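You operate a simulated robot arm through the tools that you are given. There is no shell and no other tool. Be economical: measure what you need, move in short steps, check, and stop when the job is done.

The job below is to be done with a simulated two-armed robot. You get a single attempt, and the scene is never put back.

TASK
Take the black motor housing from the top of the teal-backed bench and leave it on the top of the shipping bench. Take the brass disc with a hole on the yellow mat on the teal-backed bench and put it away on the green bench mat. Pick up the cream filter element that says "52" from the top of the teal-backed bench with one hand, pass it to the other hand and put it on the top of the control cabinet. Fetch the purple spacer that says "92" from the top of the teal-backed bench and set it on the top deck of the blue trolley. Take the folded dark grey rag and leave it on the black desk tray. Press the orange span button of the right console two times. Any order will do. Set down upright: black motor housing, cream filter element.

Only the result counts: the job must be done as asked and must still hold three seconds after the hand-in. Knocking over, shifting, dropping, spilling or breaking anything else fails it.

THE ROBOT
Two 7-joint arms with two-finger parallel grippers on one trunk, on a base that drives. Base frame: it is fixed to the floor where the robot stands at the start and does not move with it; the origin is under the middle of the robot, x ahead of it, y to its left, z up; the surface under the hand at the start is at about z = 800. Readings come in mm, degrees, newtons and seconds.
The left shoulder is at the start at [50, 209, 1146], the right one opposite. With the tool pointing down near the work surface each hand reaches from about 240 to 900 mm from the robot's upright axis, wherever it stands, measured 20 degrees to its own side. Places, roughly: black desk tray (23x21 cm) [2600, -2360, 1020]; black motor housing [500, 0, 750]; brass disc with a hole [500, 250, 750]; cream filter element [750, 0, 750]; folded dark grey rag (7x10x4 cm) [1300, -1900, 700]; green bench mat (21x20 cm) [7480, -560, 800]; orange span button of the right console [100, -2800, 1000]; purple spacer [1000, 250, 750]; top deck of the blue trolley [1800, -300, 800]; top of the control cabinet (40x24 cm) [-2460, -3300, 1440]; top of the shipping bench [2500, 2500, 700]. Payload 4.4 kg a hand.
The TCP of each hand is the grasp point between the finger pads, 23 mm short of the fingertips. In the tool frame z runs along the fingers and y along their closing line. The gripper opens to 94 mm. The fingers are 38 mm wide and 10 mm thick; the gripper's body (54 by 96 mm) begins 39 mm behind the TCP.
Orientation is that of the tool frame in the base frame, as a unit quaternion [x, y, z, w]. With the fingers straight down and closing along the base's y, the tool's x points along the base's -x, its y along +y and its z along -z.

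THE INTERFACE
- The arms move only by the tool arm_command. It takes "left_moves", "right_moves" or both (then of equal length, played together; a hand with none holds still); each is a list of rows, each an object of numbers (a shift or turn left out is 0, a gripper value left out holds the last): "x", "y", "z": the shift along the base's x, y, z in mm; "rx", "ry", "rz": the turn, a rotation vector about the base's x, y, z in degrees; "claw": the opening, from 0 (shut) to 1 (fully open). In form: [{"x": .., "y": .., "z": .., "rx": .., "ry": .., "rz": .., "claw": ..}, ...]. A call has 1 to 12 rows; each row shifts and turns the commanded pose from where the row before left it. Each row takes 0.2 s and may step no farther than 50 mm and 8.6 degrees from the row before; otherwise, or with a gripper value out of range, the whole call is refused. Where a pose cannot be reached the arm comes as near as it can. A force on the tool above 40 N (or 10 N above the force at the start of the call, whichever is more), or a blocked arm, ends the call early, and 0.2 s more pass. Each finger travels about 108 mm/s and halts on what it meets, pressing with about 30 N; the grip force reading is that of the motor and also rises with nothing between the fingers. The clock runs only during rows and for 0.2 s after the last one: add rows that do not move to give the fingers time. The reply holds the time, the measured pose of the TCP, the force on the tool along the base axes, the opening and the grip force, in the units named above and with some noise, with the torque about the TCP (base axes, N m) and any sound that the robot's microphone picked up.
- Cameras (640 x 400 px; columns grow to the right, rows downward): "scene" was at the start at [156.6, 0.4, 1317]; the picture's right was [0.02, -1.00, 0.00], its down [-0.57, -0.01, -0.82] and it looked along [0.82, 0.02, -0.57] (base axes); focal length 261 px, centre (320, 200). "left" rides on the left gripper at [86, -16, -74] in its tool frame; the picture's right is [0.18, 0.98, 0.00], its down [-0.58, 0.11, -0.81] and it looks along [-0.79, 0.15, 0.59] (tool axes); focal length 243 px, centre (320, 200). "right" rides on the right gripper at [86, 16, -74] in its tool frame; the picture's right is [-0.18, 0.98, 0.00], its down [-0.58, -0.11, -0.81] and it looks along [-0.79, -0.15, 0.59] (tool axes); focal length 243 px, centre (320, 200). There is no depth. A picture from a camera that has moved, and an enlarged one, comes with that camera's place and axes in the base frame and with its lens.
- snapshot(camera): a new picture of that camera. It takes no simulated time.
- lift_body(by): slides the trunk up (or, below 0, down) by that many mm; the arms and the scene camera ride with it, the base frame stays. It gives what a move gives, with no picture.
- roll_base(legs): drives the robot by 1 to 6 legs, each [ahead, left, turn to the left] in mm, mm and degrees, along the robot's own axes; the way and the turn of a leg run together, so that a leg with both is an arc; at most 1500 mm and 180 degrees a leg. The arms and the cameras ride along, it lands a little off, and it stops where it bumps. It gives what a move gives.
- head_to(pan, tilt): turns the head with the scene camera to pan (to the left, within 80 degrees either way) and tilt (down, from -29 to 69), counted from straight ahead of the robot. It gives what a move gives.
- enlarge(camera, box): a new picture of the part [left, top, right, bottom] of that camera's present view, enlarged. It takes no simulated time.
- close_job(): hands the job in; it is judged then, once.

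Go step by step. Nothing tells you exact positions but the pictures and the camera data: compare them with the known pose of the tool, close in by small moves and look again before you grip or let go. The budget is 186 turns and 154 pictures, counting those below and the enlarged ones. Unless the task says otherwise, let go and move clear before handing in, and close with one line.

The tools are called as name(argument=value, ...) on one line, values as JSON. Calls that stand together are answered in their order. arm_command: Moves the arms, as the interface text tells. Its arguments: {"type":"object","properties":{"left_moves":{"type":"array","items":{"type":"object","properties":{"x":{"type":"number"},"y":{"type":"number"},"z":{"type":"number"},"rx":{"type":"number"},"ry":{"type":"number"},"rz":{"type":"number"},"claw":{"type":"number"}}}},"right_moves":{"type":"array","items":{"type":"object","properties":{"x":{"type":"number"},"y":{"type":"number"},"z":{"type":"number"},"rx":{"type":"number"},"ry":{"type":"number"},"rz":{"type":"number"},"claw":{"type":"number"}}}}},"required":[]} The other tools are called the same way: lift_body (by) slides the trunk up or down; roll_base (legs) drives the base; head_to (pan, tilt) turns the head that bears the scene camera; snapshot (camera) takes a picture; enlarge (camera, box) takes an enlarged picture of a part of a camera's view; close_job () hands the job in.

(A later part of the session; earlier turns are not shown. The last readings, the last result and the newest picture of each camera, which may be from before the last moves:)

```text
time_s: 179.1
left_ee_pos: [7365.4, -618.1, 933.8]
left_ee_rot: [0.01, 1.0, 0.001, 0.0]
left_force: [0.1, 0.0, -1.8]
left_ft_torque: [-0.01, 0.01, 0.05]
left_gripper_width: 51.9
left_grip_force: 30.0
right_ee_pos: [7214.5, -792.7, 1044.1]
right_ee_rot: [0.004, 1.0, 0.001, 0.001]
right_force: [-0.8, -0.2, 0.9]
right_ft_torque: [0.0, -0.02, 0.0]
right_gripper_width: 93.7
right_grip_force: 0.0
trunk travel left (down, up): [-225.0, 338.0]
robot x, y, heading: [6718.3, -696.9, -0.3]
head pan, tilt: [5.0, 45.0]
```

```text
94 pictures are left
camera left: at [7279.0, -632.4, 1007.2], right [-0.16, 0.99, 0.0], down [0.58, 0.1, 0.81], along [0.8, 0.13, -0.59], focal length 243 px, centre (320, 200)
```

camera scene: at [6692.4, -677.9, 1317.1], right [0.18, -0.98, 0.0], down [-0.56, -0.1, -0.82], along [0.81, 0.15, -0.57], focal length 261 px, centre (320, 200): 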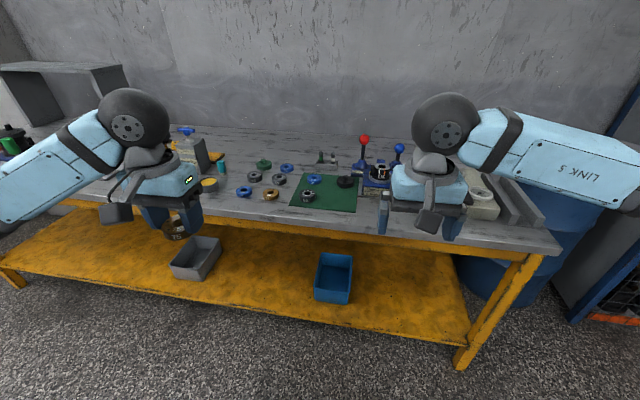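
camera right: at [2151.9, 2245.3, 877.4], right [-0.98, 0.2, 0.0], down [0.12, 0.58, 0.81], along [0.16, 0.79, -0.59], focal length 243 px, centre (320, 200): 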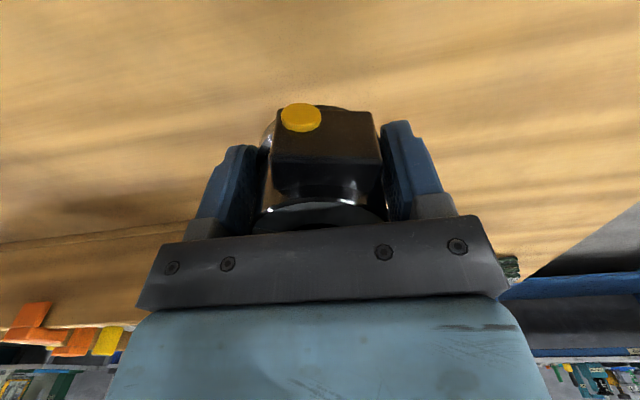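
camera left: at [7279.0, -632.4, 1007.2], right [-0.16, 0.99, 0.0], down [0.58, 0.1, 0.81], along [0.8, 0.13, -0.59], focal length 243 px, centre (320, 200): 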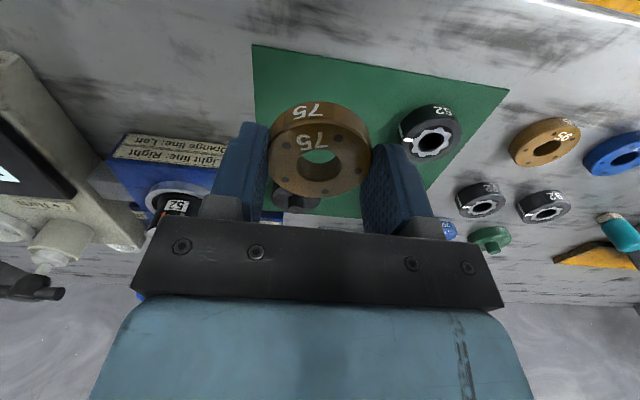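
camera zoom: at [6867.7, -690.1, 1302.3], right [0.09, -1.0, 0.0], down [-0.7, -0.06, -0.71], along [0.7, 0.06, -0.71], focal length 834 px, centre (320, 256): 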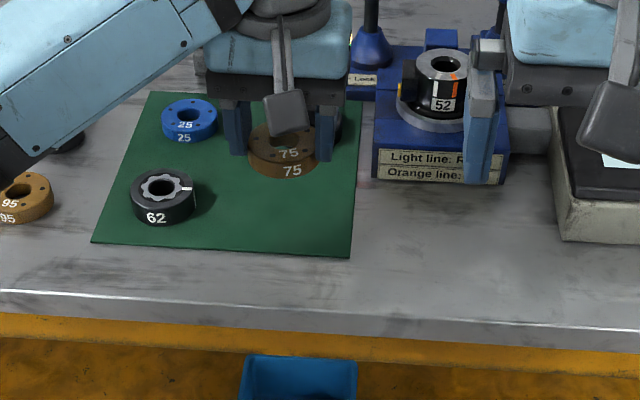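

The disc is above the free area. I'll descend, then creep to contact.

arm_command(left_moves=[{"z": -25}, {"z": -15}, {"z": -6}, {}])

arm_command(left_moves=[{"z": -4}, {"z": -2}, {}])

enlarge(camera="scene", box=[220, 120, 420, 245])

```text
time_s: 180.1
left_ee_pos: [7368.2, -618.0, 888.2]
left_ee_rot: [0.009, 1.0, 0.0, 0.001]
left_force: [0.3, 0.2, -3.5]
left_ft_torque: [-0.05, 0.0, 0.01]
left_gripper_width: 52.1
left_grip_force: 30.0
right_ee_pos: [7216.2, -793.2, 1044.4]
right_ee_rot: [0.004, 1.0, 0.002, 0.0]
right_force: [-0.3, 0.1, 0.7]
right_ft_torque: [-0.01, 0.05, 0.0]
right_gripper_width: 93.8
right_grip_force: 0.0
trunk travel left (down, up): [-225.0, 338.0]
robot x, y, heading: [6719.7, -695.4, 0.0]
head pan, tilt: [5.0, 45.0]
```

```text
time_s: 180.9
left_ee_pos: [7367.9, -615.3, 881.2]
left_ee_rot: [0.01, 1.0, 0.0, -0.001]
left_force: [0.1, 0.3, -2.0]
left_ft_torque: [-0.02, 0.01, 0.01]
left_gripper_width: 51.8
left_grip_force: 30.1
right_ee_pos: [7215.7, -792.5, 1044.2]
right_ee_rot: [0.004, 1.0, 0.002, -0.001]
right_force: [-0.1, 0.2, -0.5]
right_ft_torque: [-0.01, -0.02, 0.01]
right_gripper_width: 93.8
right_grip_force: 0.0
trunk travel left (down, up): [-225.0, 338.0]
robot x, y, heading: [6721.7, -696.2, -0.2]
head pan, tilt: [5.0, 45.0]
```

```text
3.20 times, centred on (320, 182) of scene
camera zoom: at [6867.9, -689.9, 1302.3], right [0.09, -1.0, 0.0], down [-0.7, -0.06, -0.71], along [0.7, 0.06, -0.71], focal length 834 px, centre (320, 256)
```

zoom: 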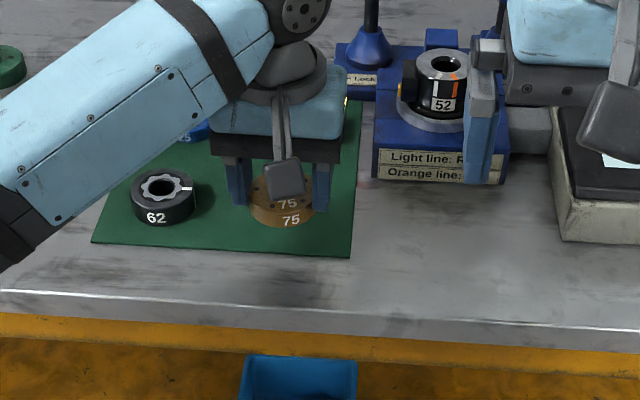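

arm_command(left_moves=[{"z": -3}, {}])

arm_command(left_moves=[{"z": -3}, {}])

arm_command(left_moves=[{"z": -2}, {}])

```text
time_s: 181.5
left_ee_pos: [7369.1, -615.4, 879.4]
left_ee_rot: [0.011, 1.0, 0.001, 0.0]
left_force: [0.2, 0.6, -2.4]
left_ft_torque: [-0.01, -0.01, 0.0]
left_gripper_width: 51.7
left_grip_force: 29.8
right_ee_pos: [7215.2, -792.6, 1042.0]
right_ee_rot: [0.003, 1.0, 0.002, 0.0]
right_force: [-0.3, 0.7, -1.4]
right_ft_torque: [-0.03, 0.0, 0.0]
right_gripper_width: 94.1
right_grip_force: 0.1
trunk travel left (down, up): [-225.0, 338.0]
robot x, y, heading: [6717.9, -695.4, -0.1]
head pan, tilt: [5.0, 45.0]
```

```text
time_s: 182.1
left_ee_pos: [7368.6, -615.3, 876.3]
left_ee_rot: [0.011, 1.0, 0.0, -0.002]
left_force: [0.2, 0.5, -3.2]
left_ft_torque: [0.0, -0.01, 0.0]
left_gripper_width: 51.5
left_grip_force: 30.0
right_ee_pos: [7216.1, -791.1, 1043.5]
right_ee_rot: [0.003, 1.0, 0.002, 0.0]
right_force: [-0.3, 1.0, -0.1]
right_ft_torque: [0.01, 0.0, -0.03]
right_gripper_width: 93.8
right_grip_force: 0.1
trunk travel left (down, up): [-225.0, 338.0]
robot x, y, heading: [6718.0, -697.3, 0.2]
head pan, tilt: [5.0, 45.0]
```

```text
time_s: 182.7
left_ee_pos: [7368.6, -616.1, 874.5]
left_ee_rot: [0.011, 1.0, 0.001, 0.0]
left_force: [0.1, 0.0, -1.9]
left_ft_torque: [0.0, 0.02, 0.02]
left_gripper_width: 51.9
left_grip_force: 30.2
right_ee_pos: [7215.7, -793.5, 1044.1]
right_ee_rot: [0.004, 1.0, 0.002, 0.0]
right_force: [-0.5, 0.3, 0.2]
right_ft_torque: [0.0, 0.03, -0.01]
right_gripper_width: 94.1
right_grip_force: 0.1
trunk travel left (down, up): [-225.0, 338.0]
robot x, y, heading: [6718.5, -695.8, -0.3]
head pan, tilt: [5.0, 45.0]
```

arm_command(left_moves=[{"z": -3}, {}])

arm_command(left_moves=[{"z": -3}, {}])

enlarge(camera="left", box=[200, 60, 440, 210])

```text
time_s: 183.3
left_ee_pos: [7367.5, -614.7, 872.1]
left_ee_rot: [0.011, 1.0, 0.0, -0.001]
left_force: [-0.1, -0.8, -3.1]
left_ft_torque: [0.0, 0.03, 0.0]
left_gripper_width: 51.7
left_grip_force: 30.0
right_ee_pos: [7215.4, -793.2, 1043.9]
right_ee_rot: [0.003, 1.0, 0.002, -0.001]
right_force: [0.3, 0.4, 0.2]
right_ft_torque: [-0.02, -0.01, 0.03]
right_gripper_width: 94.0
right_grip_force: 0.1
trunk travel left (down, up): [-225.0, 338.0]
robot x, y, heading: [6721.6, -698.2, -0.1]
head pan, tilt: [5.0, 45.0]
```

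```text
time_s: 183.9
left_ee_pos: [7366.8, -614.8, 868.8]
left_ee_rot: [0.011, 1.0, 0.0, 0.0]
left_force: [-0.4, -0.2, -2.0]
left_ft_torque: [0.01, 0.01, -0.01]
left_gripper_width: 51.8
left_grip_force: 29.8
right_ee_pos: [7215.2, -793.5, 1043.3]
right_ee_rot: [0.004, 1.0, 0.002, 0.0]
right_force: [-0.9, 0.4, 0.0]
right_ft_torque: [0.02, 0.01, 0.03]
right_gripper_width: 93.9
right_grip_force: 0.0
trunk travel left (down, up): [-225.0, 338.0]
robot x, y, heading: [6714.9, -693.5, -0.4]
head pan, tilt: [5.0, 45.0]
```

```text
2.67 times, centred on (320, 135) of left
camera zoom: at [7281.5, -629.9, 943.8], right [-0.16, 0.99, 0.0], down [0.58, 0.1, 0.81], along [0.8, 0.13, -0.59], focal length 647 px, centre (320, 373)
```

zoom: 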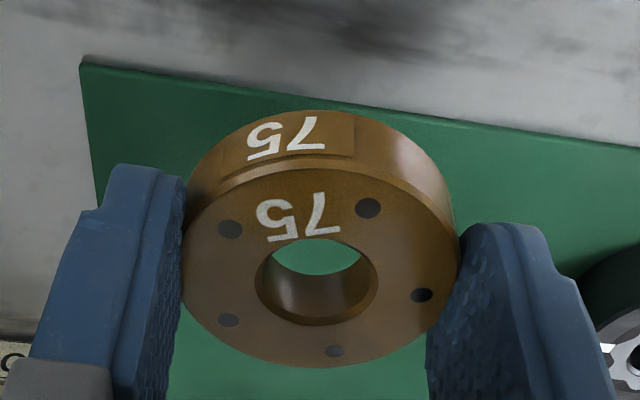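

Cross-checking the views puts the mat plane nearer z≈800, so the mat spans about x 7370–7585 and the free spot is at [7422, -612]. I'll shift forward before going lower.

arm_command(left_moves=[{"x": 27, "z": 4}, {"x": 27, "y": 2}, {"z": -12}, {}])

enlarge(camera="scene", box=[220, 120, 420, 245])

snapshot(camera="left")

```text
time_s: 184.9
left_ee_pos: [7421.4, -613.4, 860.6]
left_ee_rot: [0.011, 1.0, -0.001, 0.0]
left_force: [0.0, 0.0, -3.2]
left_ft_torque: [0.0, -0.02, -0.01]
left_gripper_width: 51.6
left_grip_force: 29.8
right_ee_pos: [7215.5, -793.5, 1044.0]
right_ee_rot: [0.003, 1.0, 0.003, -0.001]
right_force: [0.0, 0.4, -0.3]
right_ft_torque: [-0.03, 0.02, 0.0]
right_gripper_width: 94.1
right_grip_force: 0.0
trunk travel left (down, up): [-225.0, 338.0]
robot x, y, heading: [6716.5, -697.7, -0.0]
head pan, tilt: [5.0, 45.0]
```

```text
3.20 times, centred on (320, 182) of scene
camera zoom: at [6867.9, -690.0, 1302.3], right [0.09, -1.0, 0.0], down [-0.7, -0.06, -0.71], along [0.7, 0.06, -0.71], focal length 834 px, centre (320, 256)
```

zoom: 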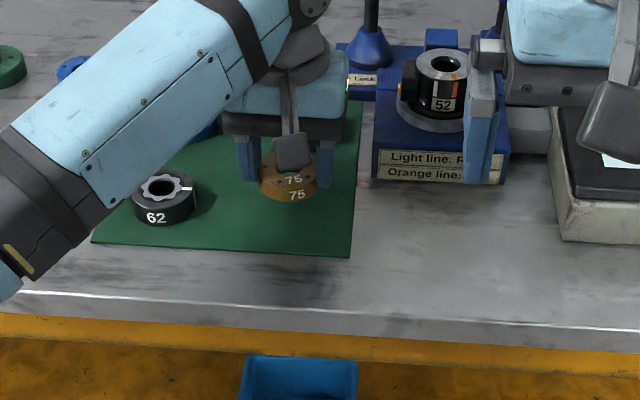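

```text
90 pictures are left
camera left: at [7335.2, -628.1, 935.0], right [-0.16, 0.99, 0.0], down [0.58, 0.1, 0.81], along [0.8, 0.13, -0.59], focal length 243 px, centre (320, 200)
```

left: 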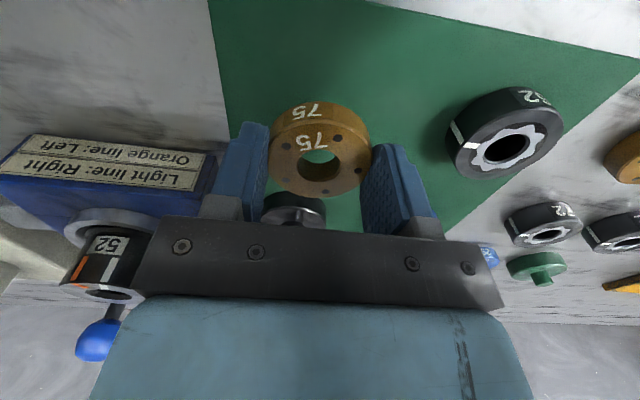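

Well placed over the mat now. Descending and creeping to contact.

arm_command(left_moves=[{"z": -10}, {"z": -10}, {}])

arm_command(left_moves=[{"z": -4}, {}])

arm_command(left_moves=[{"z": -3}, {}])

arm_command(left_moves=[{"z": -2}, {}])

```text
time_s: 185.7
left_ee_pos: [7422.4, -614.8, 842.2]
left_ee_rot: [0.011, 1.0, 0.001, -0.001]
left_force: [0.6, 0.4, -2.3]
left_ft_torque: [0.02, -0.01, 0.0]
left_gripper_width: 51.6
left_grip_force: 30.0
right_ee_pos: [7215.1, -793.3, 1044.3]
right_ee_rot: [0.003, 1.0, 0.002, 0.0]
right_force: [-0.6, 0.4, -0.3]
right_ft_torque: [0.01, 0.04, 0.01]
right_gripper_width: 94.0
right_grip_force: 0.0
trunk travel left (down, up): [-225.0, 338.0]
robot x, y, heading: [6717.6, -693.5, -0.2]
head pan, tilt: [5.0, 45.0]
```

```text
time_s: 186.3
left_ee_pos: [7422.0, -615.0, 838.1]
left_ee_rot: [0.01, 1.0, 0.0, 0.0]
left_force: [0.0, 0.3, -2.7]
left_ft_torque: [0.0, 0.02, -0.01]
left_gripper_width: 51.5
left_grip_force: 30.3
right_ee_pos: [7214.6, -792.6, 1042.7]
right_ee_rot: [0.004, 1.0, 0.002, 0.0]
right_force: [-0.2, 0.5, 0.9]
right_ft_torque: [-0.02, 0.01, -0.01]
right_gripper_width: 93.7
right_grip_force: 0.0
trunk travel left (down, up): [-225.0, 338.0]
robot x, y, heading: [6721.9, -697.4, -0.3]
head pan, tilt: [5.0, 45.0]
```

```text
time_s: 186.9
left_ee_pos: [7423.5, -615.0, 835.4]
left_ee_rot: [0.011, 1.0, 0.0, 0.0]
left_force: [1.0, 1.0, -1.8]
left_ft_torque: [-0.02, -0.01, 0.01]
left_gripper_width: 51.4
left_grip_force: 29.6
right_ee_pos: [7215.7, -792.5, 1043.4]
right_ee_rot: [0.004, 1.0, 0.002, 0.0]
right_force: [-0.4, -0.5, -0.1]
right_ft_torque: [0.01, 0.01, -0.04]
right_gripper_width: 93.8
right_grip_force: 0.0
trunk travel left (down, up): [-225.0, 338.0]
robot x, y, heading: [6720.4, -698.1, 0.1]
head pan, tilt: [5.0, 45.0]
```

```text
time_s: 187.5
left_ee_pos: [7421.5, -614.2, 833.1]
left_ee_rot: [0.011, 1.0, 0.0, -0.001]
left_force: [0.4, 1.9, 1.8]
left_ft_torque: [-0.07, 0.04, 0.0]
left_gripper_width: 51.8
left_grip_force: 29.4
right_ee_pos: [7214.6, -792.0, 1044.5]
right_ee_rot: [0.004, 1.0, 0.001, 0.0]
right_force: [0.4, 0.5, -0.4]
right_ft_torque: [0.01, 0.01, -0.01]
right_gripper_width: 94.0
right_grip_force: 0.1
trunk travel left (down, up): [-225.0, 338.0]
robot x, y, heading: [6719.7, -697.1, 0.0]
head pan, tilt: [5.0, 45.0]
```

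Contact at TCP 833. I'll open part-way, rise and retract.

arm_command(left_moves=[{"claw": 0.62}, {"claw": 0.75}, {"claw": 0.8}, {"z": 15}, {"z": 30}, {"z": 45}, {"z": 45}, {"z": 45}, {"z": 30, "x": -20}, {"x": -45}, {"x": -45}, {"x": -45, "claw": 1}])

enlarge(camera="scene", box=[220, 120, 420, 245])

```text
time_s: 190.1
left_ee_pos: [7267.1, -613.8, 1043.5]
left_ee_rot: [0.011, 1.0, 0.001, 0.0]
left_force: [-0.4, -0.2, -0.5]
left_ft_torque: [-0.04, 0.0, 0.0]
left_gripper_width: 94.2
left_grip_force: 0.0
right_ee_pos: [7213.8, -792.8, 1044.4]
right_ee_rot: [0.003, 1.0, 0.001, 0.001]
right_force: [0.2, 0.2, 0.9]
right_ft_torque: [-0.04, -0.02, 0.01]
right_gripper_width: 94.1
right_grip_force: 0.1
trunk travel left (down, up): [-225.0, 338.0]
robot x, y, heading: [6718.5, -692.6, -0.1]
head pan, tilt: [5.0, 45.0]
```

```text
3.20 times, centred on (320, 182) of scene
camera zoom: at [6866.9, -689.6, 1302.5], right [0.09, -1.0, 0.0], down [-0.7, -0.06, -0.71], along [0.7, 0.06, -0.71], focal length 834 px, centre (320, 256)
```

zoom: 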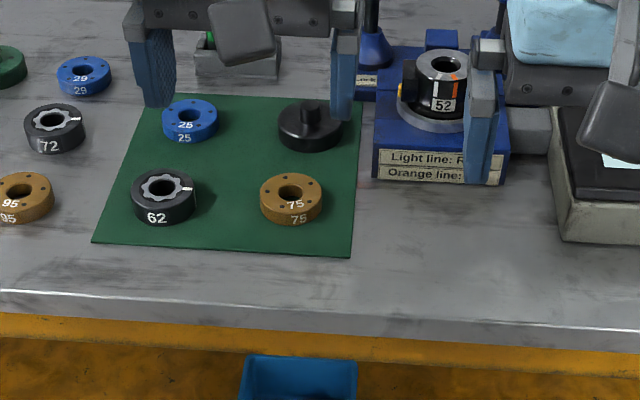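

The disc sits flat on the mat. Now I return the way I came toward the teal bench for the spacer and filter.

roll_base(legs=[[-190, 0, 0], [0, 1300, 0], [0, 820, 0], [-1500, 0, 0]])

```text
time_s: 216.9
left_ee_pos: [5487.0, 1428.7, 1042.6]
left_ee_rot: [-0.025, 1.0, 0.0, 0.0]
left_force: [0.4, 0.1, 0.2]
left_ft_torque: [-0.02, -0.02, 0.02]
left_gripper_width: 93.8
left_grip_force: 0.0
right_ee_pos: [5445.6, 1246.9, 1043.6]
right_ee_rot: [-0.033, 0.999, 0.003, 0.0]
right_force: [-0.4, 1.5, -0.4]
right_ft_torque: [-0.03, -0.03, 0.02]
right_gripper_width: 94.0
right_grip_force: 0.0
trunk travel left (down, up): [-225.0, 338.0]
robot x, y, heading: [4941.9, 1303.6, 3.9]
head pan, tilt: [5.0, 45.0]
```

roll_base(legs=[[0, 110, -3.9], [-1500, 0, 0], [-1500, 0, 0], [-880, 0, 0]])

```text
time_s: 236.8
left_ee_pos: [1606.6, 1534.2, 1043.3]
left_ee_rot: [0.015, 1.0, 0.001, 0.0]
left_force: [-0.2, -0.4, 0.0]
left_ft_torque: [0.01, 0.01, 0.01]
left_gripper_width: 93.9
left_grip_force: 0.1
right_ee_pos: [1551.4, 1356.8, 1044.3]
right_ee_rot: [0.009, 1.0, 0.001, 0.0]
right_force: [0.7, -0.2, 0.8]
right_ft_torque: [-0.03, 0.02, 0.01]
right_gripper_width: 94.0
right_grip_force: 0.0
trunk travel left (down, up): [-225.0, 338.0]
robot x, y, heading: [1057.2, 1457.6, -0.8]
head pan, tilt: [5.0, 45.0]
```

Now back near the teal bench. I'll turn to face it and approach for the filter and spacer.

roll_base(legs=[[0, 0, -89.2], [600, 0, 0]])

snapshot(camera="scene")

```text
time_s: 244.0
left_ee_pos: [1094.5, 315.7, 1042.7]
left_ee_rot: [0.727, 0.686, 0.001, 0.001]
left_force: [-0.5, -0.8, -0.3]
left_ft_torque: [0.02, 0.01, 0.02]
left_gripper_width: 94.0
left_grip_force: 0.1
right_ee_pos: [917.6, 376.7, 1043.8]
right_ee_rot: [0.723, 0.691, 0.001, 0.002]
right_force: [-0.8, -0.5, -0.4]
right_ft_torque: [-0.01, 0.01, 0.0]
right_gripper_width: 94.1
right_grip_force: 0.1
trunk travel left (down, up): [-225.0, 338.0]
robot x, y, heading: [1035.9, 872.1, -92.2]
head pan, tilt: [5.0, 45.0]
```

```text
88 pictures are left
camera scene: at [1036.4, 718.7, 1302.3], right [-1.0, -0.05, 0.0], down [-0.03, 0.71, -0.71], along [0.03, -0.71, -0.71], focal length 261 px, centre (320, 200)
```

scene: 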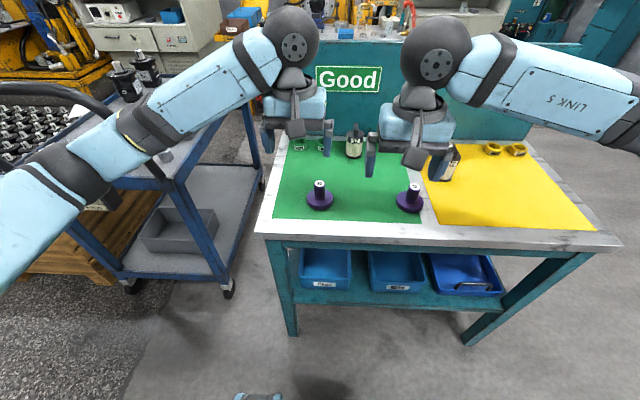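

I'll square up and move 110 mm closer, shifting the right hand aside first.

arm_command(right_moves=[{"x": -45}, {"x": -45}, {"x": -45}, {"x": -45, "y": 30}, {}])

roll_base(legs=[[110, 0, 2.2]])

head_to(pan=0, tilt=40)

snapshot(camera="scene")

snapshot(camera="left")

```text
refused: row 4 steps farther than a row can; nothing moved
```

```text
time_s: 245.2
left_ee_pos: [1112.9, 211.6, 1042.5]
left_ee_rot: [0.714, 0.7, 0.0, 0.0]
left_force: [0.0, -0.5, -0.2]
left_ft_torque: [0.03, 0.01, 0.02]
left_gripper_width: 93.7
left_grip_force: 0.1
right_ee_pos: [935.0, 263.0, 1043.5]
right_ee_rot: [0.709, 0.706, 0.001, 0.001]
right_force: [-0.3, 0.2, 0.1]
right_ft_torque: [0.04, -0.02, 0.0]
right_gripper_width: 93.8
right_grip_force: 0.1
trunk travel left (down, up): [-225.0, 338.0]
robot x, y, heading: [1030.1, 759.6, -89.8]
head pan, tilt: [5.0, 45.0]
```

```text
time_s: 245.9
left_ee_pos: [1112.5, 211.3, 1041.9]
left_ee_rot: [0.714, 0.7, 0.0, 0.0]
left_force: [-0.2, 0.0, 0.1]
left_ft_torque: [0.03, 0.01, 0.01]
left_gripper_width: 94.3
left_grip_force: 0.1
right_ee_pos: [934.8, 261.6, 1042.7]
right_ee_rot: [0.709, 0.705, 0.001, 0.001]
right_force: [-0.1, 0.1, -0.5]
right_ft_torque: [0.02, 0.02, 0.0]
right_gripper_width: 94.2
right_grip_force: 0.1
trunk travel left (down, up): [-225.0, 338.0]
robot x, y, heading: [1028.2, 764.2, -90.2]
head pan, tilt: [0.0, 40.0]
```

```text
87 pictures are left
camera scene: at [1032.9, 607.3, 1309.6], right [-1.0, 0.0, 0.0], down [0.0, 0.64, -0.77], along [0.0, -0.77, -0.64], focal length 261 px, centre (320, 200)
```

scene: 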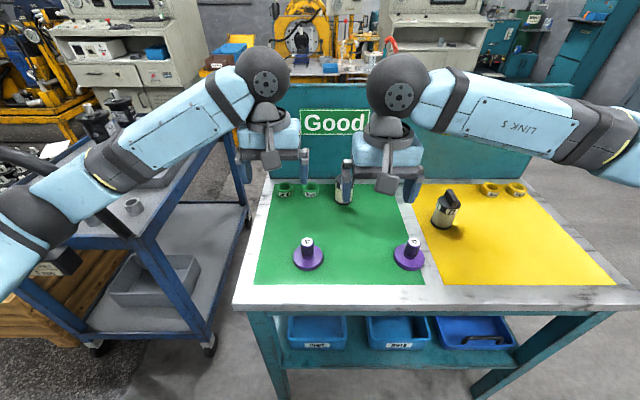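

```text
86 pictures are left
camera left: at [1098.9, 297.7, 1116.6], right [0.99, 0.16, 0.0], down [0.1, -0.58, 0.81], along [0.13, -0.8, -0.59], focal length 243 px, centre (320, 200)
```

left: 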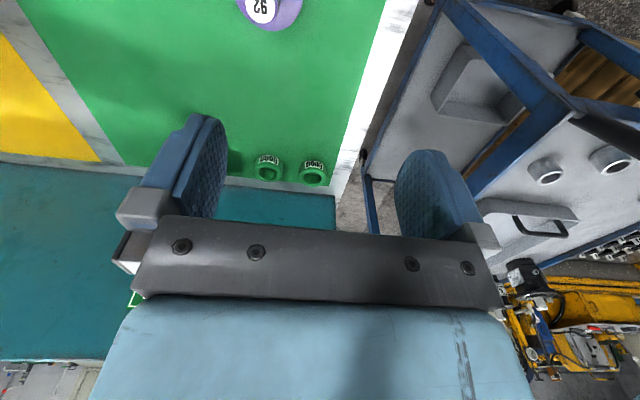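

The trolley is immediately to the left. I'll look at its top deck to see whether the spacer can go straight across.

head_to(pan=45, tilt=40)

snapshot(camera="scene")

```text
time_s: 247.0
left_ee_pos: [1113.4, 210.4, 1043.6]
left_ee_rot: [0.714, 0.7, 0.0, 0.001]
left_force: [-0.6, 0.6, -0.2]
left_ft_torque: [0.0, 0.0, 0.01]
left_gripper_width: 93.8
left_grip_force: 0.0
right_ee_pos: [934.4, 263.7, 1043.6]
right_ee_rot: [0.709, 0.705, 0.001, 0.001]
right_force: [0.0, 0.7, -0.2]
right_ft_torque: [0.01, -0.02, -0.01]
right_gripper_width: 93.6
right_grip_force: 0.2
trunk travel left (down, up): [-225.0, 338.0]
robot x, y, heading: [1031.8, 762.0, -89.9]
head pan, tilt: [45.0, 40.0]
```

```text
85 pictures are left
camera scene: at [1092.9, 631.9, 1309.6], right [-0.71, -0.71, 0.0], down [-0.45, 0.46, -0.77], along [0.54, -0.54, -0.64], focal length 261 px, centre (320, 200)
```

scene: 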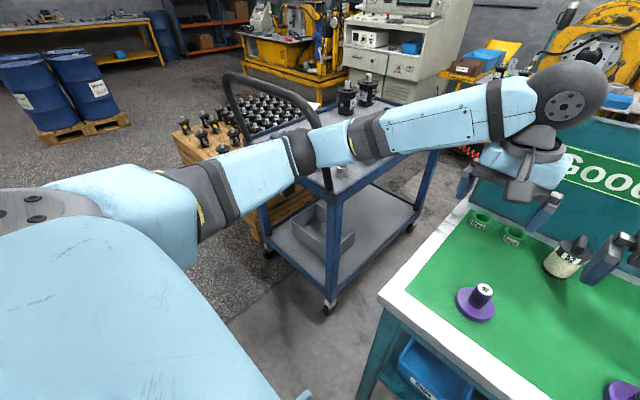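

The trolley's handle is on its north end, so I'll deliver the spacer later from the south. Now I move the right hand over filter "52".

arm_command(right_moves=[{"y": -45, "x": 5}, {"y": -45, "x": 5}, {"y": -45, "x": 5}, {"y": -45}, {"y": -40}, {"z": -30}, {}])

head_to(pan=5, tilt=40)

snapshot(camera="right")

snapshot(camera="scene")

```text
time_s: 248.6
left_ee_pos: [1112.8, 211.5, 1043.4]
left_ee_rot: [0.714, 0.7, 0.0, 0.0]
left_force: [0.0, 0.6, 0.3]
left_ft_torque: [-0.03, -0.01, -0.02]
left_gripper_width: 94.1
left_grip_force: 0.1
right_ee_pos: [950.2, 43.9, 1016.0]
right_ee_rot: [0.709, 0.705, 0.001, 0.001]
right_force: [-0.2, -0.3, 0.0]
right_ft_torque: [0.02, 0.03, -0.01]
right_gripper_width: 94.1
right_grip_force: 0.2
trunk travel left (down, up): [-225.0, 338.0]
robot x, y, heading: [1034.7, 762.2, -90.3]
head pan, tilt: [45.0, 40.0]
```

```text
time_s: 249.7
left_ee_pos: [1113.9, 210.8, 1043.1]
left_ee_rot: [0.714, 0.7, 0.001, 0.0]
left_force: [-0.3, 0.3, 0.8]
left_ft_torque: [0.02, -0.01, 0.01]
left_gripper_width: 93.7
left_grip_force: 0.0
right_ee_pos: [950.6, 42.4, 1015.0]
right_ee_rot: [0.709, 0.705, 0.001, 0.001]
right_force: [-1.0, -0.6, 0.2]
right_ft_torque: [-0.02, 0.01, 0.03]
right_gripper_width: 94.2
right_grip_force: 0.0
trunk travel left (down, up): [-225.0, 338.0]
robot x, y, heading: [1028.7, 761.2, -89.9]
head pan, tilt: [5.0, 40.0]
```

```text
84 pictures are left
camera right: at [966.5, 130.6, 1089.3], right [0.98, -0.19, 0.0], down [-0.11, -0.58, 0.81], along [-0.15, -0.79, -0.59], focal length 243 px, centre (320, 200)
```

right: 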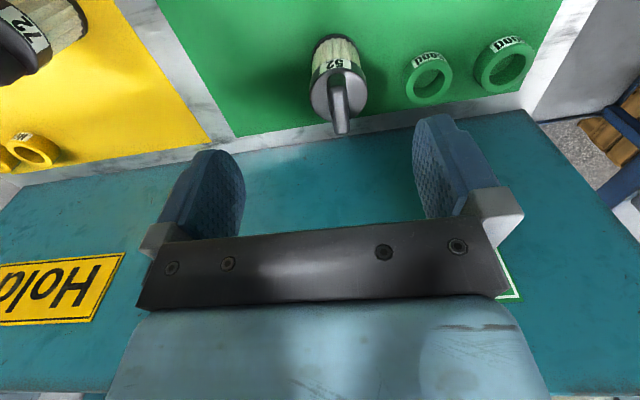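

```text
83 pictures are left
camera scene: at [1040.3, 607.4, 1309.6], right [-1.0, -0.09, 0.0], down [-0.06, 0.64, -0.77], along [0.07, -0.76, -0.64], focal length 261 px, centre (320, 200)
```

scene: 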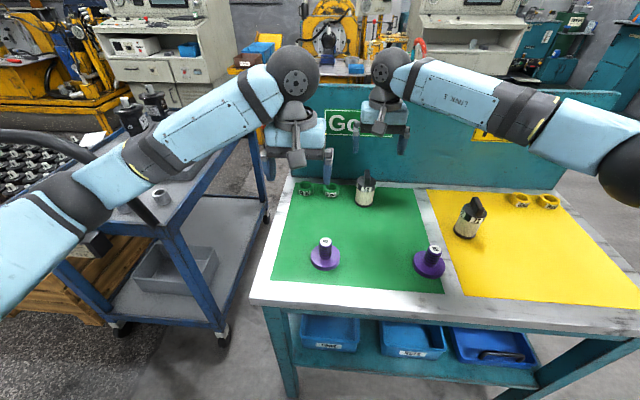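

Filter "52" is at about [960, 8], and its grip bar runs along y, so closing along x on the bar suits. I'll descend close and look before gripping.

arm_command(right_moves=[{"x": 10, "y": -18}, {"y": -16}, {}, {"z": -40}, {"z": -35}, {"z": -20}, {}])

snapshot(camera="right")

enlarge(camera="scene", box=[310, 110, 430, 220])

```text
time_s: 251.3
left_ee_pos: [1113.5, 211.3, 1043.0]
left_ee_rot: [0.714, 0.701, 0.001, 0.0]
left_force: [0.1, 0.1, 0.6]
left_ft_torque: [0.02, 0.02, -0.03]
left_gripper_width: 94.3
left_grip_force: 0.0
right_ee_pos: [960.5, 10.0, 919.0]
right_ee_rot: [0.709, 0.706, 0.001, 0.002]
right_force: [-1.2, 0.1, -0.2]
right_ft_torque: [-0.01, -0.01, -0.01]
right_gripper_width: 93.9
right_grip_force: 0.0
trunk travel left (down, up): [-225.0, 338.0]
robot x, y, heading: [1035.5, 761.6, -89.8]
head pan, tilt: [5.0, 40.0]
```

```text
82 pictures are left
camera right: at [976.5, 97.2, 993.1], right [0.98, -0.19, 0.0], down [-0.11, -0.58, 0.81], along [-0.15, -0.79, -0.59], focal length 243 px, centre (320, 200)
```

right: 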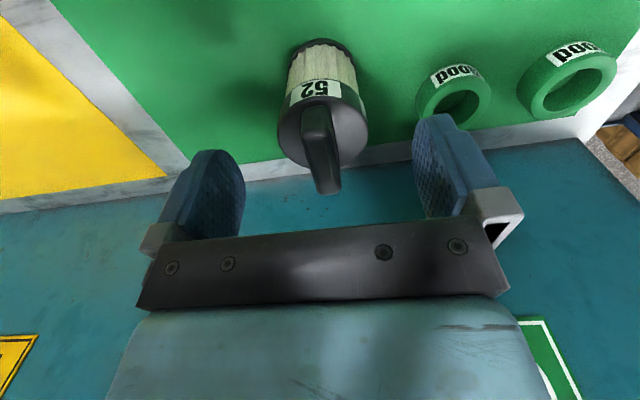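

```text
3.64 times, centred on (370, 165) of scene
camera zoom: at [1040.3, 607.6, 1309.6], right [-1.0, -0.09, 0.0], down [-0.06, 0.64, -0.77], along [0.07, -0.76, -0.64], focal length 948 px, centre (138, 327)
```

zoom: 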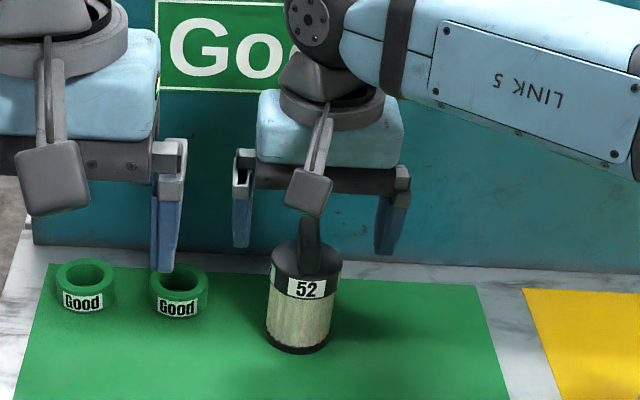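

The bar top is level with the TCP and centred. I'll lower about 14 mm and close on the bar.

arm_command(right_moves=[{"x": 2, "y": 3, "z": -7}, {"z": -7}, {}, {"claw": 0.6}, {"claw": 0.3}, {"claw": 0}, {"claw": 0}, {"claw": 0}, {}])

snapshot(camera="right")

```text
time_s: 253.3
left_ee_pos: [1113.6, 210.4, 1043.9]
left_ee_rot: [0.714, 0.701, 0.0, 0.001]
left_force: [-0.4, -0.4, -0.3]
left_ft_torque: [-0.03, 0.0, 0.01]
left_gripper_width: 94.0
left_grip_force: 0.1
right_ee_pos: [961.7, 13.5, 904.5]
right_ee_rot: [0.709, 0.705, 0.001, 0.001]
right_force: [0.8, -0.8, 0.2]
right_ft_torque: [0.02, -0.02, 0.0]
right_gripper_width: 15.8
right_grip_force: 29.7
trunk travel left (down, up): [-225.0, 338.0]
robot x, y, heading: [1033.8, 760.9, -90.0]
head pan, tilt: [5.0, 40.0]
```

```text
80 pictures are left
camera right: at [977.9, 100.5, 979.4], right [0.98, -0.19, 0.0], down [-0.11, -0.58, 0.81], along [-0.15, -0.79, -0.59], focal length 243 px, centre (320, 200)
```

right: 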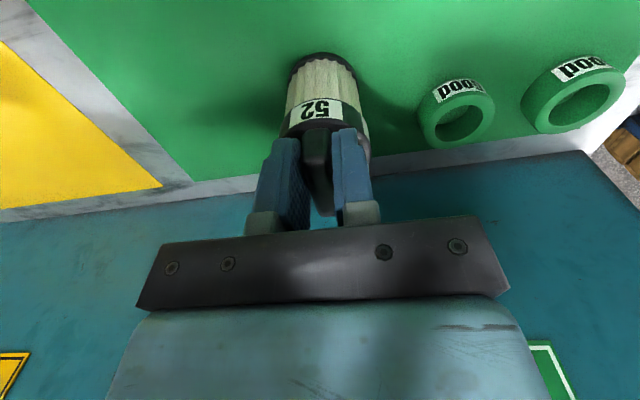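

The bar is gripped at 15.8 mm. Lifting.

arm_command(right_moves=[{"z": 10}, {"z": 20}, {"z": 30}, {"z": 35}, {"z": 35}, {"z": 35}, {"z": 30, "y": 20}, {"y": 40}, {"y": 40, "x": -10}, {"y": 40, "x": -20}, {"y": 40, "x": -20}, {}])

snapshot(camera="scene")

snapshot(camera="right")

```text
time_s: 255.9
left_ee_pos: [1113.5, 210.3, 1042.6]
left_ee_rot: [0.713, 0.701, 0.001, 0.0]
left_force: [0.6, 0.4, -0.2]
left_ft_torque: [0.01, 0.0, 0.0]
left_gripper_width: 94.1
left_grip_force: 0.1
right_ee_pos: [913.9, 193.8, 1102.1]
right_ee_rot: [0.709, 0.705, 0.001, 0.0]
right_force: [-0.4, -0.7, -1.6]
right_ft_torque: [0.03, -0.02, 0.04]
right_gripper_width: 15.4
right_grip_force: 30.3
trunk travel left (down, up): [-225.0, 338.0]
robot x, y, heading: [1030.5, 763.3, -90.0]
head pan, tilt: [5.0, 40.0]
```

```text
79 pictures are left
camera scene: at [1040.8, 606.9, 1309.5], right [-1.0, -0.09, 0.0], down [-0.06, 0.64, -0.77], along [0.07, -0.76, -0.64], focal length 261 px, centre (320, 200)
```

scene: 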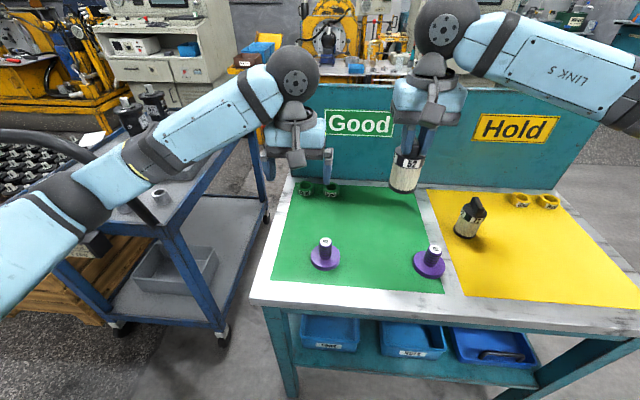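

```text
78 pictures are left
camera right: at [929.7, 280.9, 1177.0], right [0.98, -0.19, 0.0], down [-0.11, -0.58, 0.81], along [-0.15, -0.79, -0.59], focal length 243 px, centre (320, 200)
```

right: 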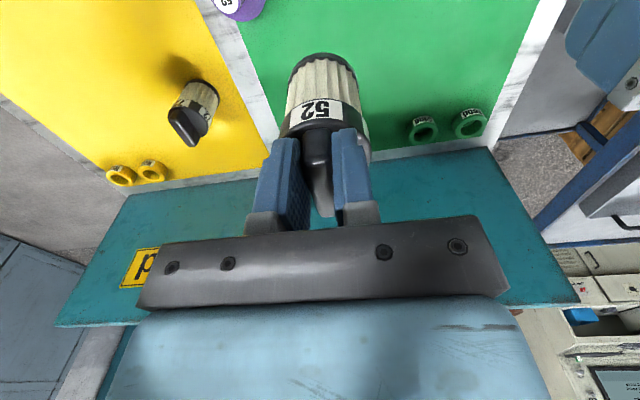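

Filter "52" is firmly held. I'll back away from the bench and trolley, then pitch the left hand forward while positioning the filter for the pass.

roll_base(legs=[[-550, 0, 0]])

arm_command(left_moves=[{"rx": -8.5, "x": 20}, {"rx": -8.5, "x": 20}, {"rx": -8.5, "x": 10}, {"rx": -8.5}, {"rx": -8.5}, {"rx": -8.5}, {"rx": -8.5}, {}], right_moves=[{"y": -20}, {"y": -30}, {"y": -30}, {"y": -30}, {"x": 20}, {"x": 20}, {"x": 20}, {}])

snapshot(camera="scene")

snapshot(camera="left")

```text
time_s: 259.1
left_ee_pos: [1107.5, 765.0, 1042.9]
left_ee_rot: [0.723, 0.691, 0.001, 0.0]
left_force: [-0.5, -0.3, -0.4]
left_ft_torque: [-0.04, -0.03, 0.05]
left_gripper_width: 94.1
left_grip_force: 0.1
right_ee_pos: [905.1, 754.5, 1102.0]
right_ee_rot: [0.718, 0.696, 0.001, 0.002]
right_force: [0.0, -0.9, -1.6]
right_ft_torque: [0.01, -0.02, 0.01]
right_gripper_width: 15.7
right_grip_force: 30.1
trunk travel left (down, up): [-225.0, 338.0]
robot x, y, heading: [1041.6, 1320.9, -91.4]
head pan, tilt: [5.0, 40.0]
```

```text
time_s: 260.9
left_ee_pos: [1155.3, 764.5, 1043.1]
left_ee_rot: [0.628, 0.599, -0.343, 0.359]
left_force: [-0.6, -0.4, 0.3]
left_ft_torque: [0.01, 0.0, 0.01]
left_gripper_width: 93.7
left_grip_force: 0.0
right_ee_pos: [965.0, 644.6, 1099.7]
right_ee_rot: [0.718, 0.696, 0.001, 0.001]
right_force: [-0.3, -0.8, -2.1]
right_ft_torque: [0.04, -0.03, -0.03]
right_gripper_width: 15.7
right_grip_force: 30.6
trunk travel left (down, up): [-225.0, 338.0]
robot x, y, heading: [1037.9, 1316.0, -91.4]
head pan, tilt: [5.0, 40.0]
```

```text
77 pictures are left
camera scene: at [1043.1, 1164.1, 1309.6], right [-1.0, -0.06, 0.0], down [-0.04, 0.64, -0.77], along [0.05, -0.76, -0.64], focal length 261 px, centre (320, 200)
```

scene: 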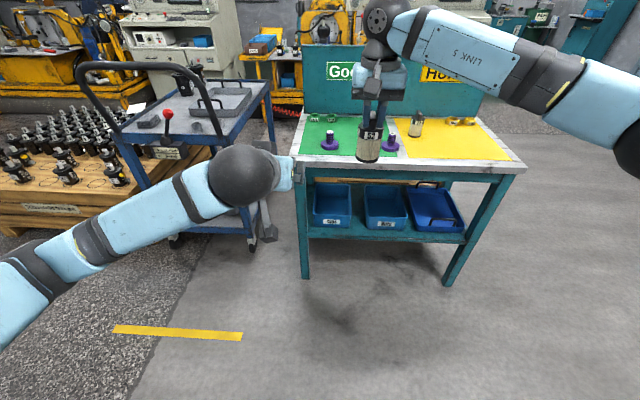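

```text
76 pictures are left
camera left: at [1142.4, 874.3, 1004.9], right [0.99, 0.07, -0.12], down [0.08, 0.4, 0.91], along [0.11, -0.91, 0.39], focal length 243 px, centre (320, 200)
```

left: 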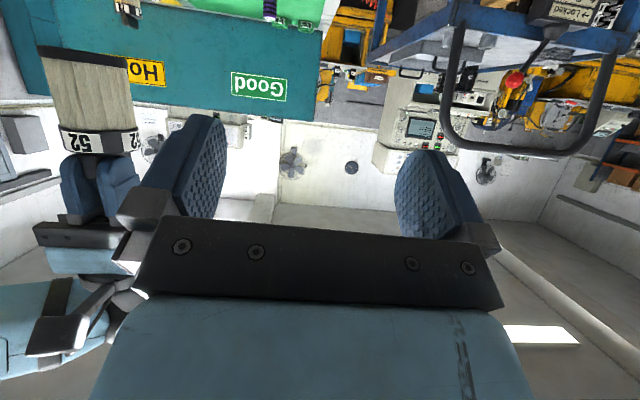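

Both hands are in good attitudes: the left points forward and 30° down. I'll bring the filter to the centre line and line the left hand up behind it.

arm_command(right_moves=[{"x": 15}, {"x": 25}, {"x": 25}, {}, {}, {}], left_moves=[{"ry": 2.3, "z": -5}, {"x": -30, "z": -10}, {"x": -30}, {"x": -35}, {"x": -30}, {}])

snapshot(camera="left")

snapshot(camera="scene")

```text
time_s: 262.3
left_ee_pos: [1030.6, 767.2, 1026.5]
left_ee_rot: [0.621, 0.607, -0.355, 0.347]
left_force: [-0.3, 0.0, -0.3]
left_ft_torque: [0.02, 0.02, -0.03]
left_gripper_width: 94.0
left_grip_force: 0.0
right_ee_pos: [1031.8, 645.3, 1100.2]
right_ee_rot: [0.718, 0.696, 0.001, 0.001]
right_force: [0.5, -0.4, -1.9]
right_ft_torque: [0.0, 0.02, 0.0]
right_gripper_width: 15.4
right_grip_force: 29.7
trunk travel left (down, up): [-225.0, 338.0]
robot x, y, heading: [1036.8, 1315.9, -91.4]
head pan, tilt: [5.0, 40.0]
```

```text
75 pictures are left
camera left: at [1017.0, 875.5, 988.5], right [0.98, 0.07, -0.16], down [0.12, 0.4, 0.91], along [0.13, -0.92, 0.38], focal length 243 px, centre (320, 200)
```

left: 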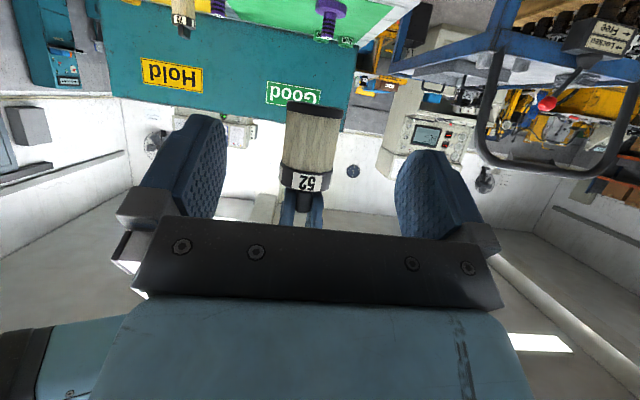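

```text
74 pictures are left
camera scene: at [1044.1, 1164.1, 1309.5], right [-1.0, -0.06, 0.0], down [-0.04, 0.64, -0.77], along [0.05, -0.76, -0.64], focal length 261 px, centre (320, 200)
```

scene: 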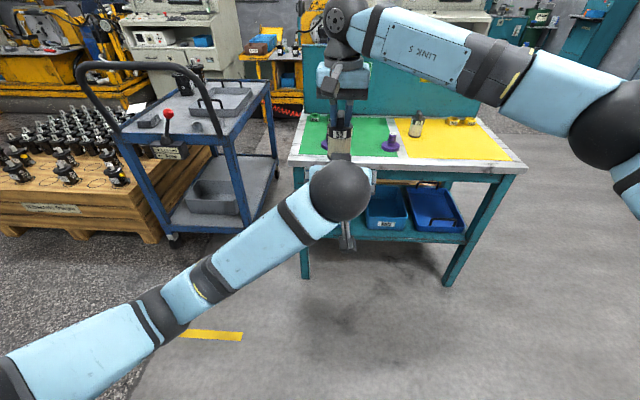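

Aligned. I'll move the left hand forward so its fingers straddle the filter body, then check before closing.

arm_command(left_moves=[{"y": -40}, {"y": -40}, {"y": -15}, {"y": -12, "z": 1}, {}])

snapshot(camera="left")

snapshot(camera="right")

```text
time_s: 263.5
left_ee_pos: [1031.4, 659.6, 1031.1]
left_ee_rot: [0.62, 0.608, -0.354, 0.347]
left_force: [0.8, -0.9, -1.1]
left_ft_torque: [-0.01, 0.0, -0.01]
left_gripper_width: 94.0
left_grip_force: 0.1
right_ee_pos: [1032.9, 645.4, 1100.9]
right_ee_rot: [0.717, 0.697, 0.001, 0.001]
right_force: [-0.2, 0.1, -1.4]
right_ft_torque: [0.03, -0.02, -0.02]
right_gripper_width: 15.7
right_grip_force: 30.6
trunk travel left (down, up): [-225.0, 338.0]
robot x, y, heading: [1041.2, 1315.8, -91.8]
head pan, tilt: [5.0, 40.0]
```

```text
73 pictures are left
camera left: at [1017.4, 768.0, 993.3], right [0.98, 0.07, -0.16], down [0.12, 0.4, 0.91], along [0.13, -0.92, 0.38], focal length 243 px, centre (320, 200)
```

left: 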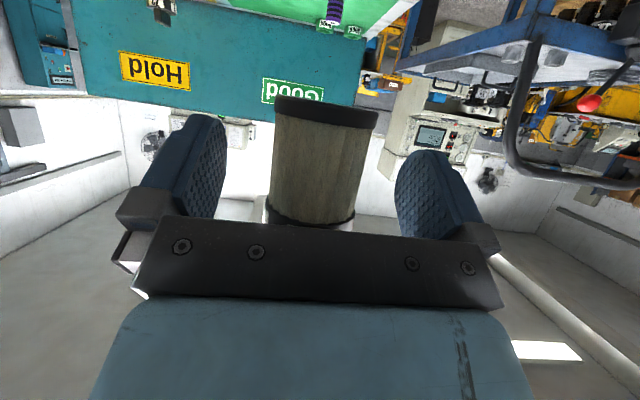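

```text
72 pictures are left
camera right: at [1050.0, 731.7, 1175.0], right [0.98, -0.21, 0.0], down [-0.13, -0.58, 0.81], along [-0.17, -0.79, -0.59], focal length 243 px, centre (320, 200)
```

right: 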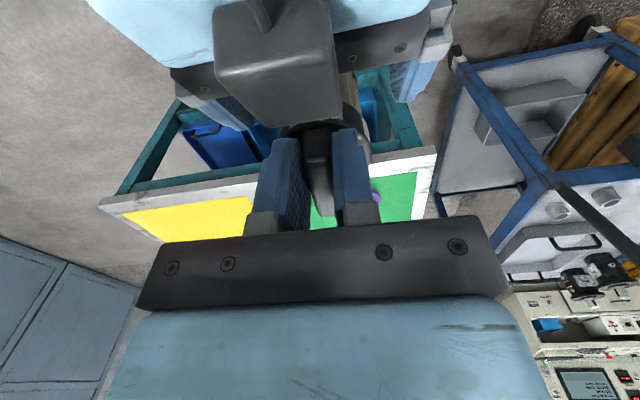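

The body is centred between the left fingers. Closing the left hand.

arm_command(left_moves=[{"claw": 0.75, "x": 1}, {"claw": 0.65}, {"claw": 0.5}, {"claw": 0}, {"claw": 0}, {"claw": 0}])

snapshot(camera="left")

```text
time_s: 264.9
left_ee_pos: [1031.6, 659.9, 1030.5]
left_ee_rot: [0.621, 0.607, -0.355, 0.346]
left_force: [-5.1, 1.6, 0.1]
left_ft_torque: [0.03, -0.3, -0.07]
left_gripper_width: 53.5
left_grip_force: 29.8
right_ee_pos: [1032.1, 644.6, 1101.7]
right_ee_rot: [0.718, 0.696, 0.001, 0.002]
right_force: [5.9, -0.6, 0.6]
right_ft_torque: [-0.05, -0.13, 0.06]
right_gripper_width: 15.5
right_grip_force: 29.3
trunk travel left (down, up): [-225.0, 338.0]
robot x, y, heading: [1040.6, 1317.7, -91.4]
head pan, tilt: [5.0, 40.0]
```

```text
71 pictures are left
camera left: at [1018.6, 767.7, 992.4], right [0.98, 0.07, -0.16], down [0.12, 0.4, 0.91], along [0.13, -0.92, 0.38], focal length 243 px, centre (320, 200)
```

left: 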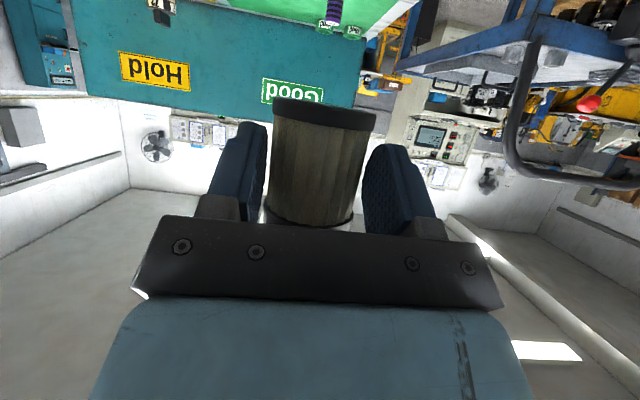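

The left grip is at 53.5 mm. I'll relieve the side load, open the right hand and lift it off upward.

arm_command(left_moves=[{"x": -1.5}, {}, {}, {}, {}, {}, {}, {}, {}], right_moves=[{}, {"claw": 0.3}, {"claw": 0.5}, {"claw": 0.5}, {"z": 20}, {"z": 35}, {"z": 40}, {"z": 40, "x": -20}, {"x": -40}])

snapshot(camera="left")

snapshot(camera="scene")

```text
time_s: 266.9
left_ee_pos: [1028.3, 658.4, 1029.6]
left_ee_rot: [0.62, 0.607, -0.354, 0.348]
left_force: [-0.4, -0.2, -0.2]
left_ft_torque: [0.02, -0.01, 0.05]
left_gripper_width: 53.9
left_grip_force: 29.9
right_ee_pos: [971.3, 643.2, 1237.0]
right_ee_rot: [0.718, 0.696, 0.003, 0.001]
right_force: [-0.5, -0.2, -0.7]
right_ft_torque: [0.01, 0.01, 0.0]
right_gripper_width: 46.9
right_grip_force: 0.0
trunk travel left (down, up): [-225.0, 338.0]
robot x, y, heading: [1036.7, 1318.0, -91.5]
head pan, tilt: [5.0, 40.0]
```

```text
70 pictures are left
camera left: at [1015.6, 767.8, 991.4], right [0.98, 0.07, -0.16], down [0.12, 0.4, 0.91], along [0.13, -0.92, 0.38], focal length 243 px, centre (320, 200)
```

left: 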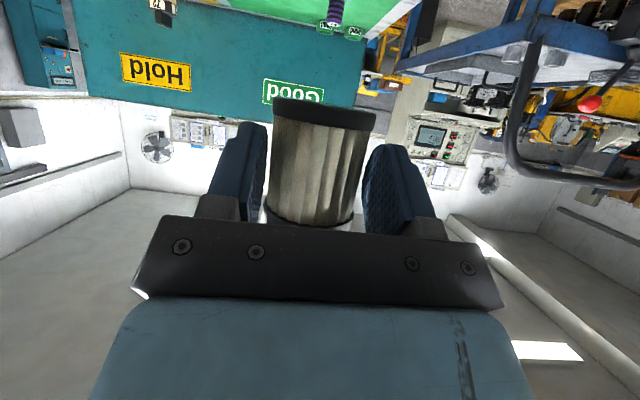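

```text
69 pictures are left
camera scene: at [1041.6, 1163.7, 1309.5], right [-1.0, -0.06, 0.0], down [-0.04, 0.64, -0.77], along [0.05, -0.76, -0.64], focal length 261 px, centre (320, 200)
```

scene: 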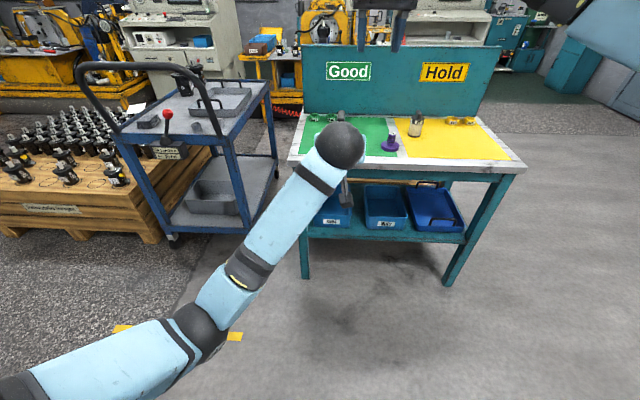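

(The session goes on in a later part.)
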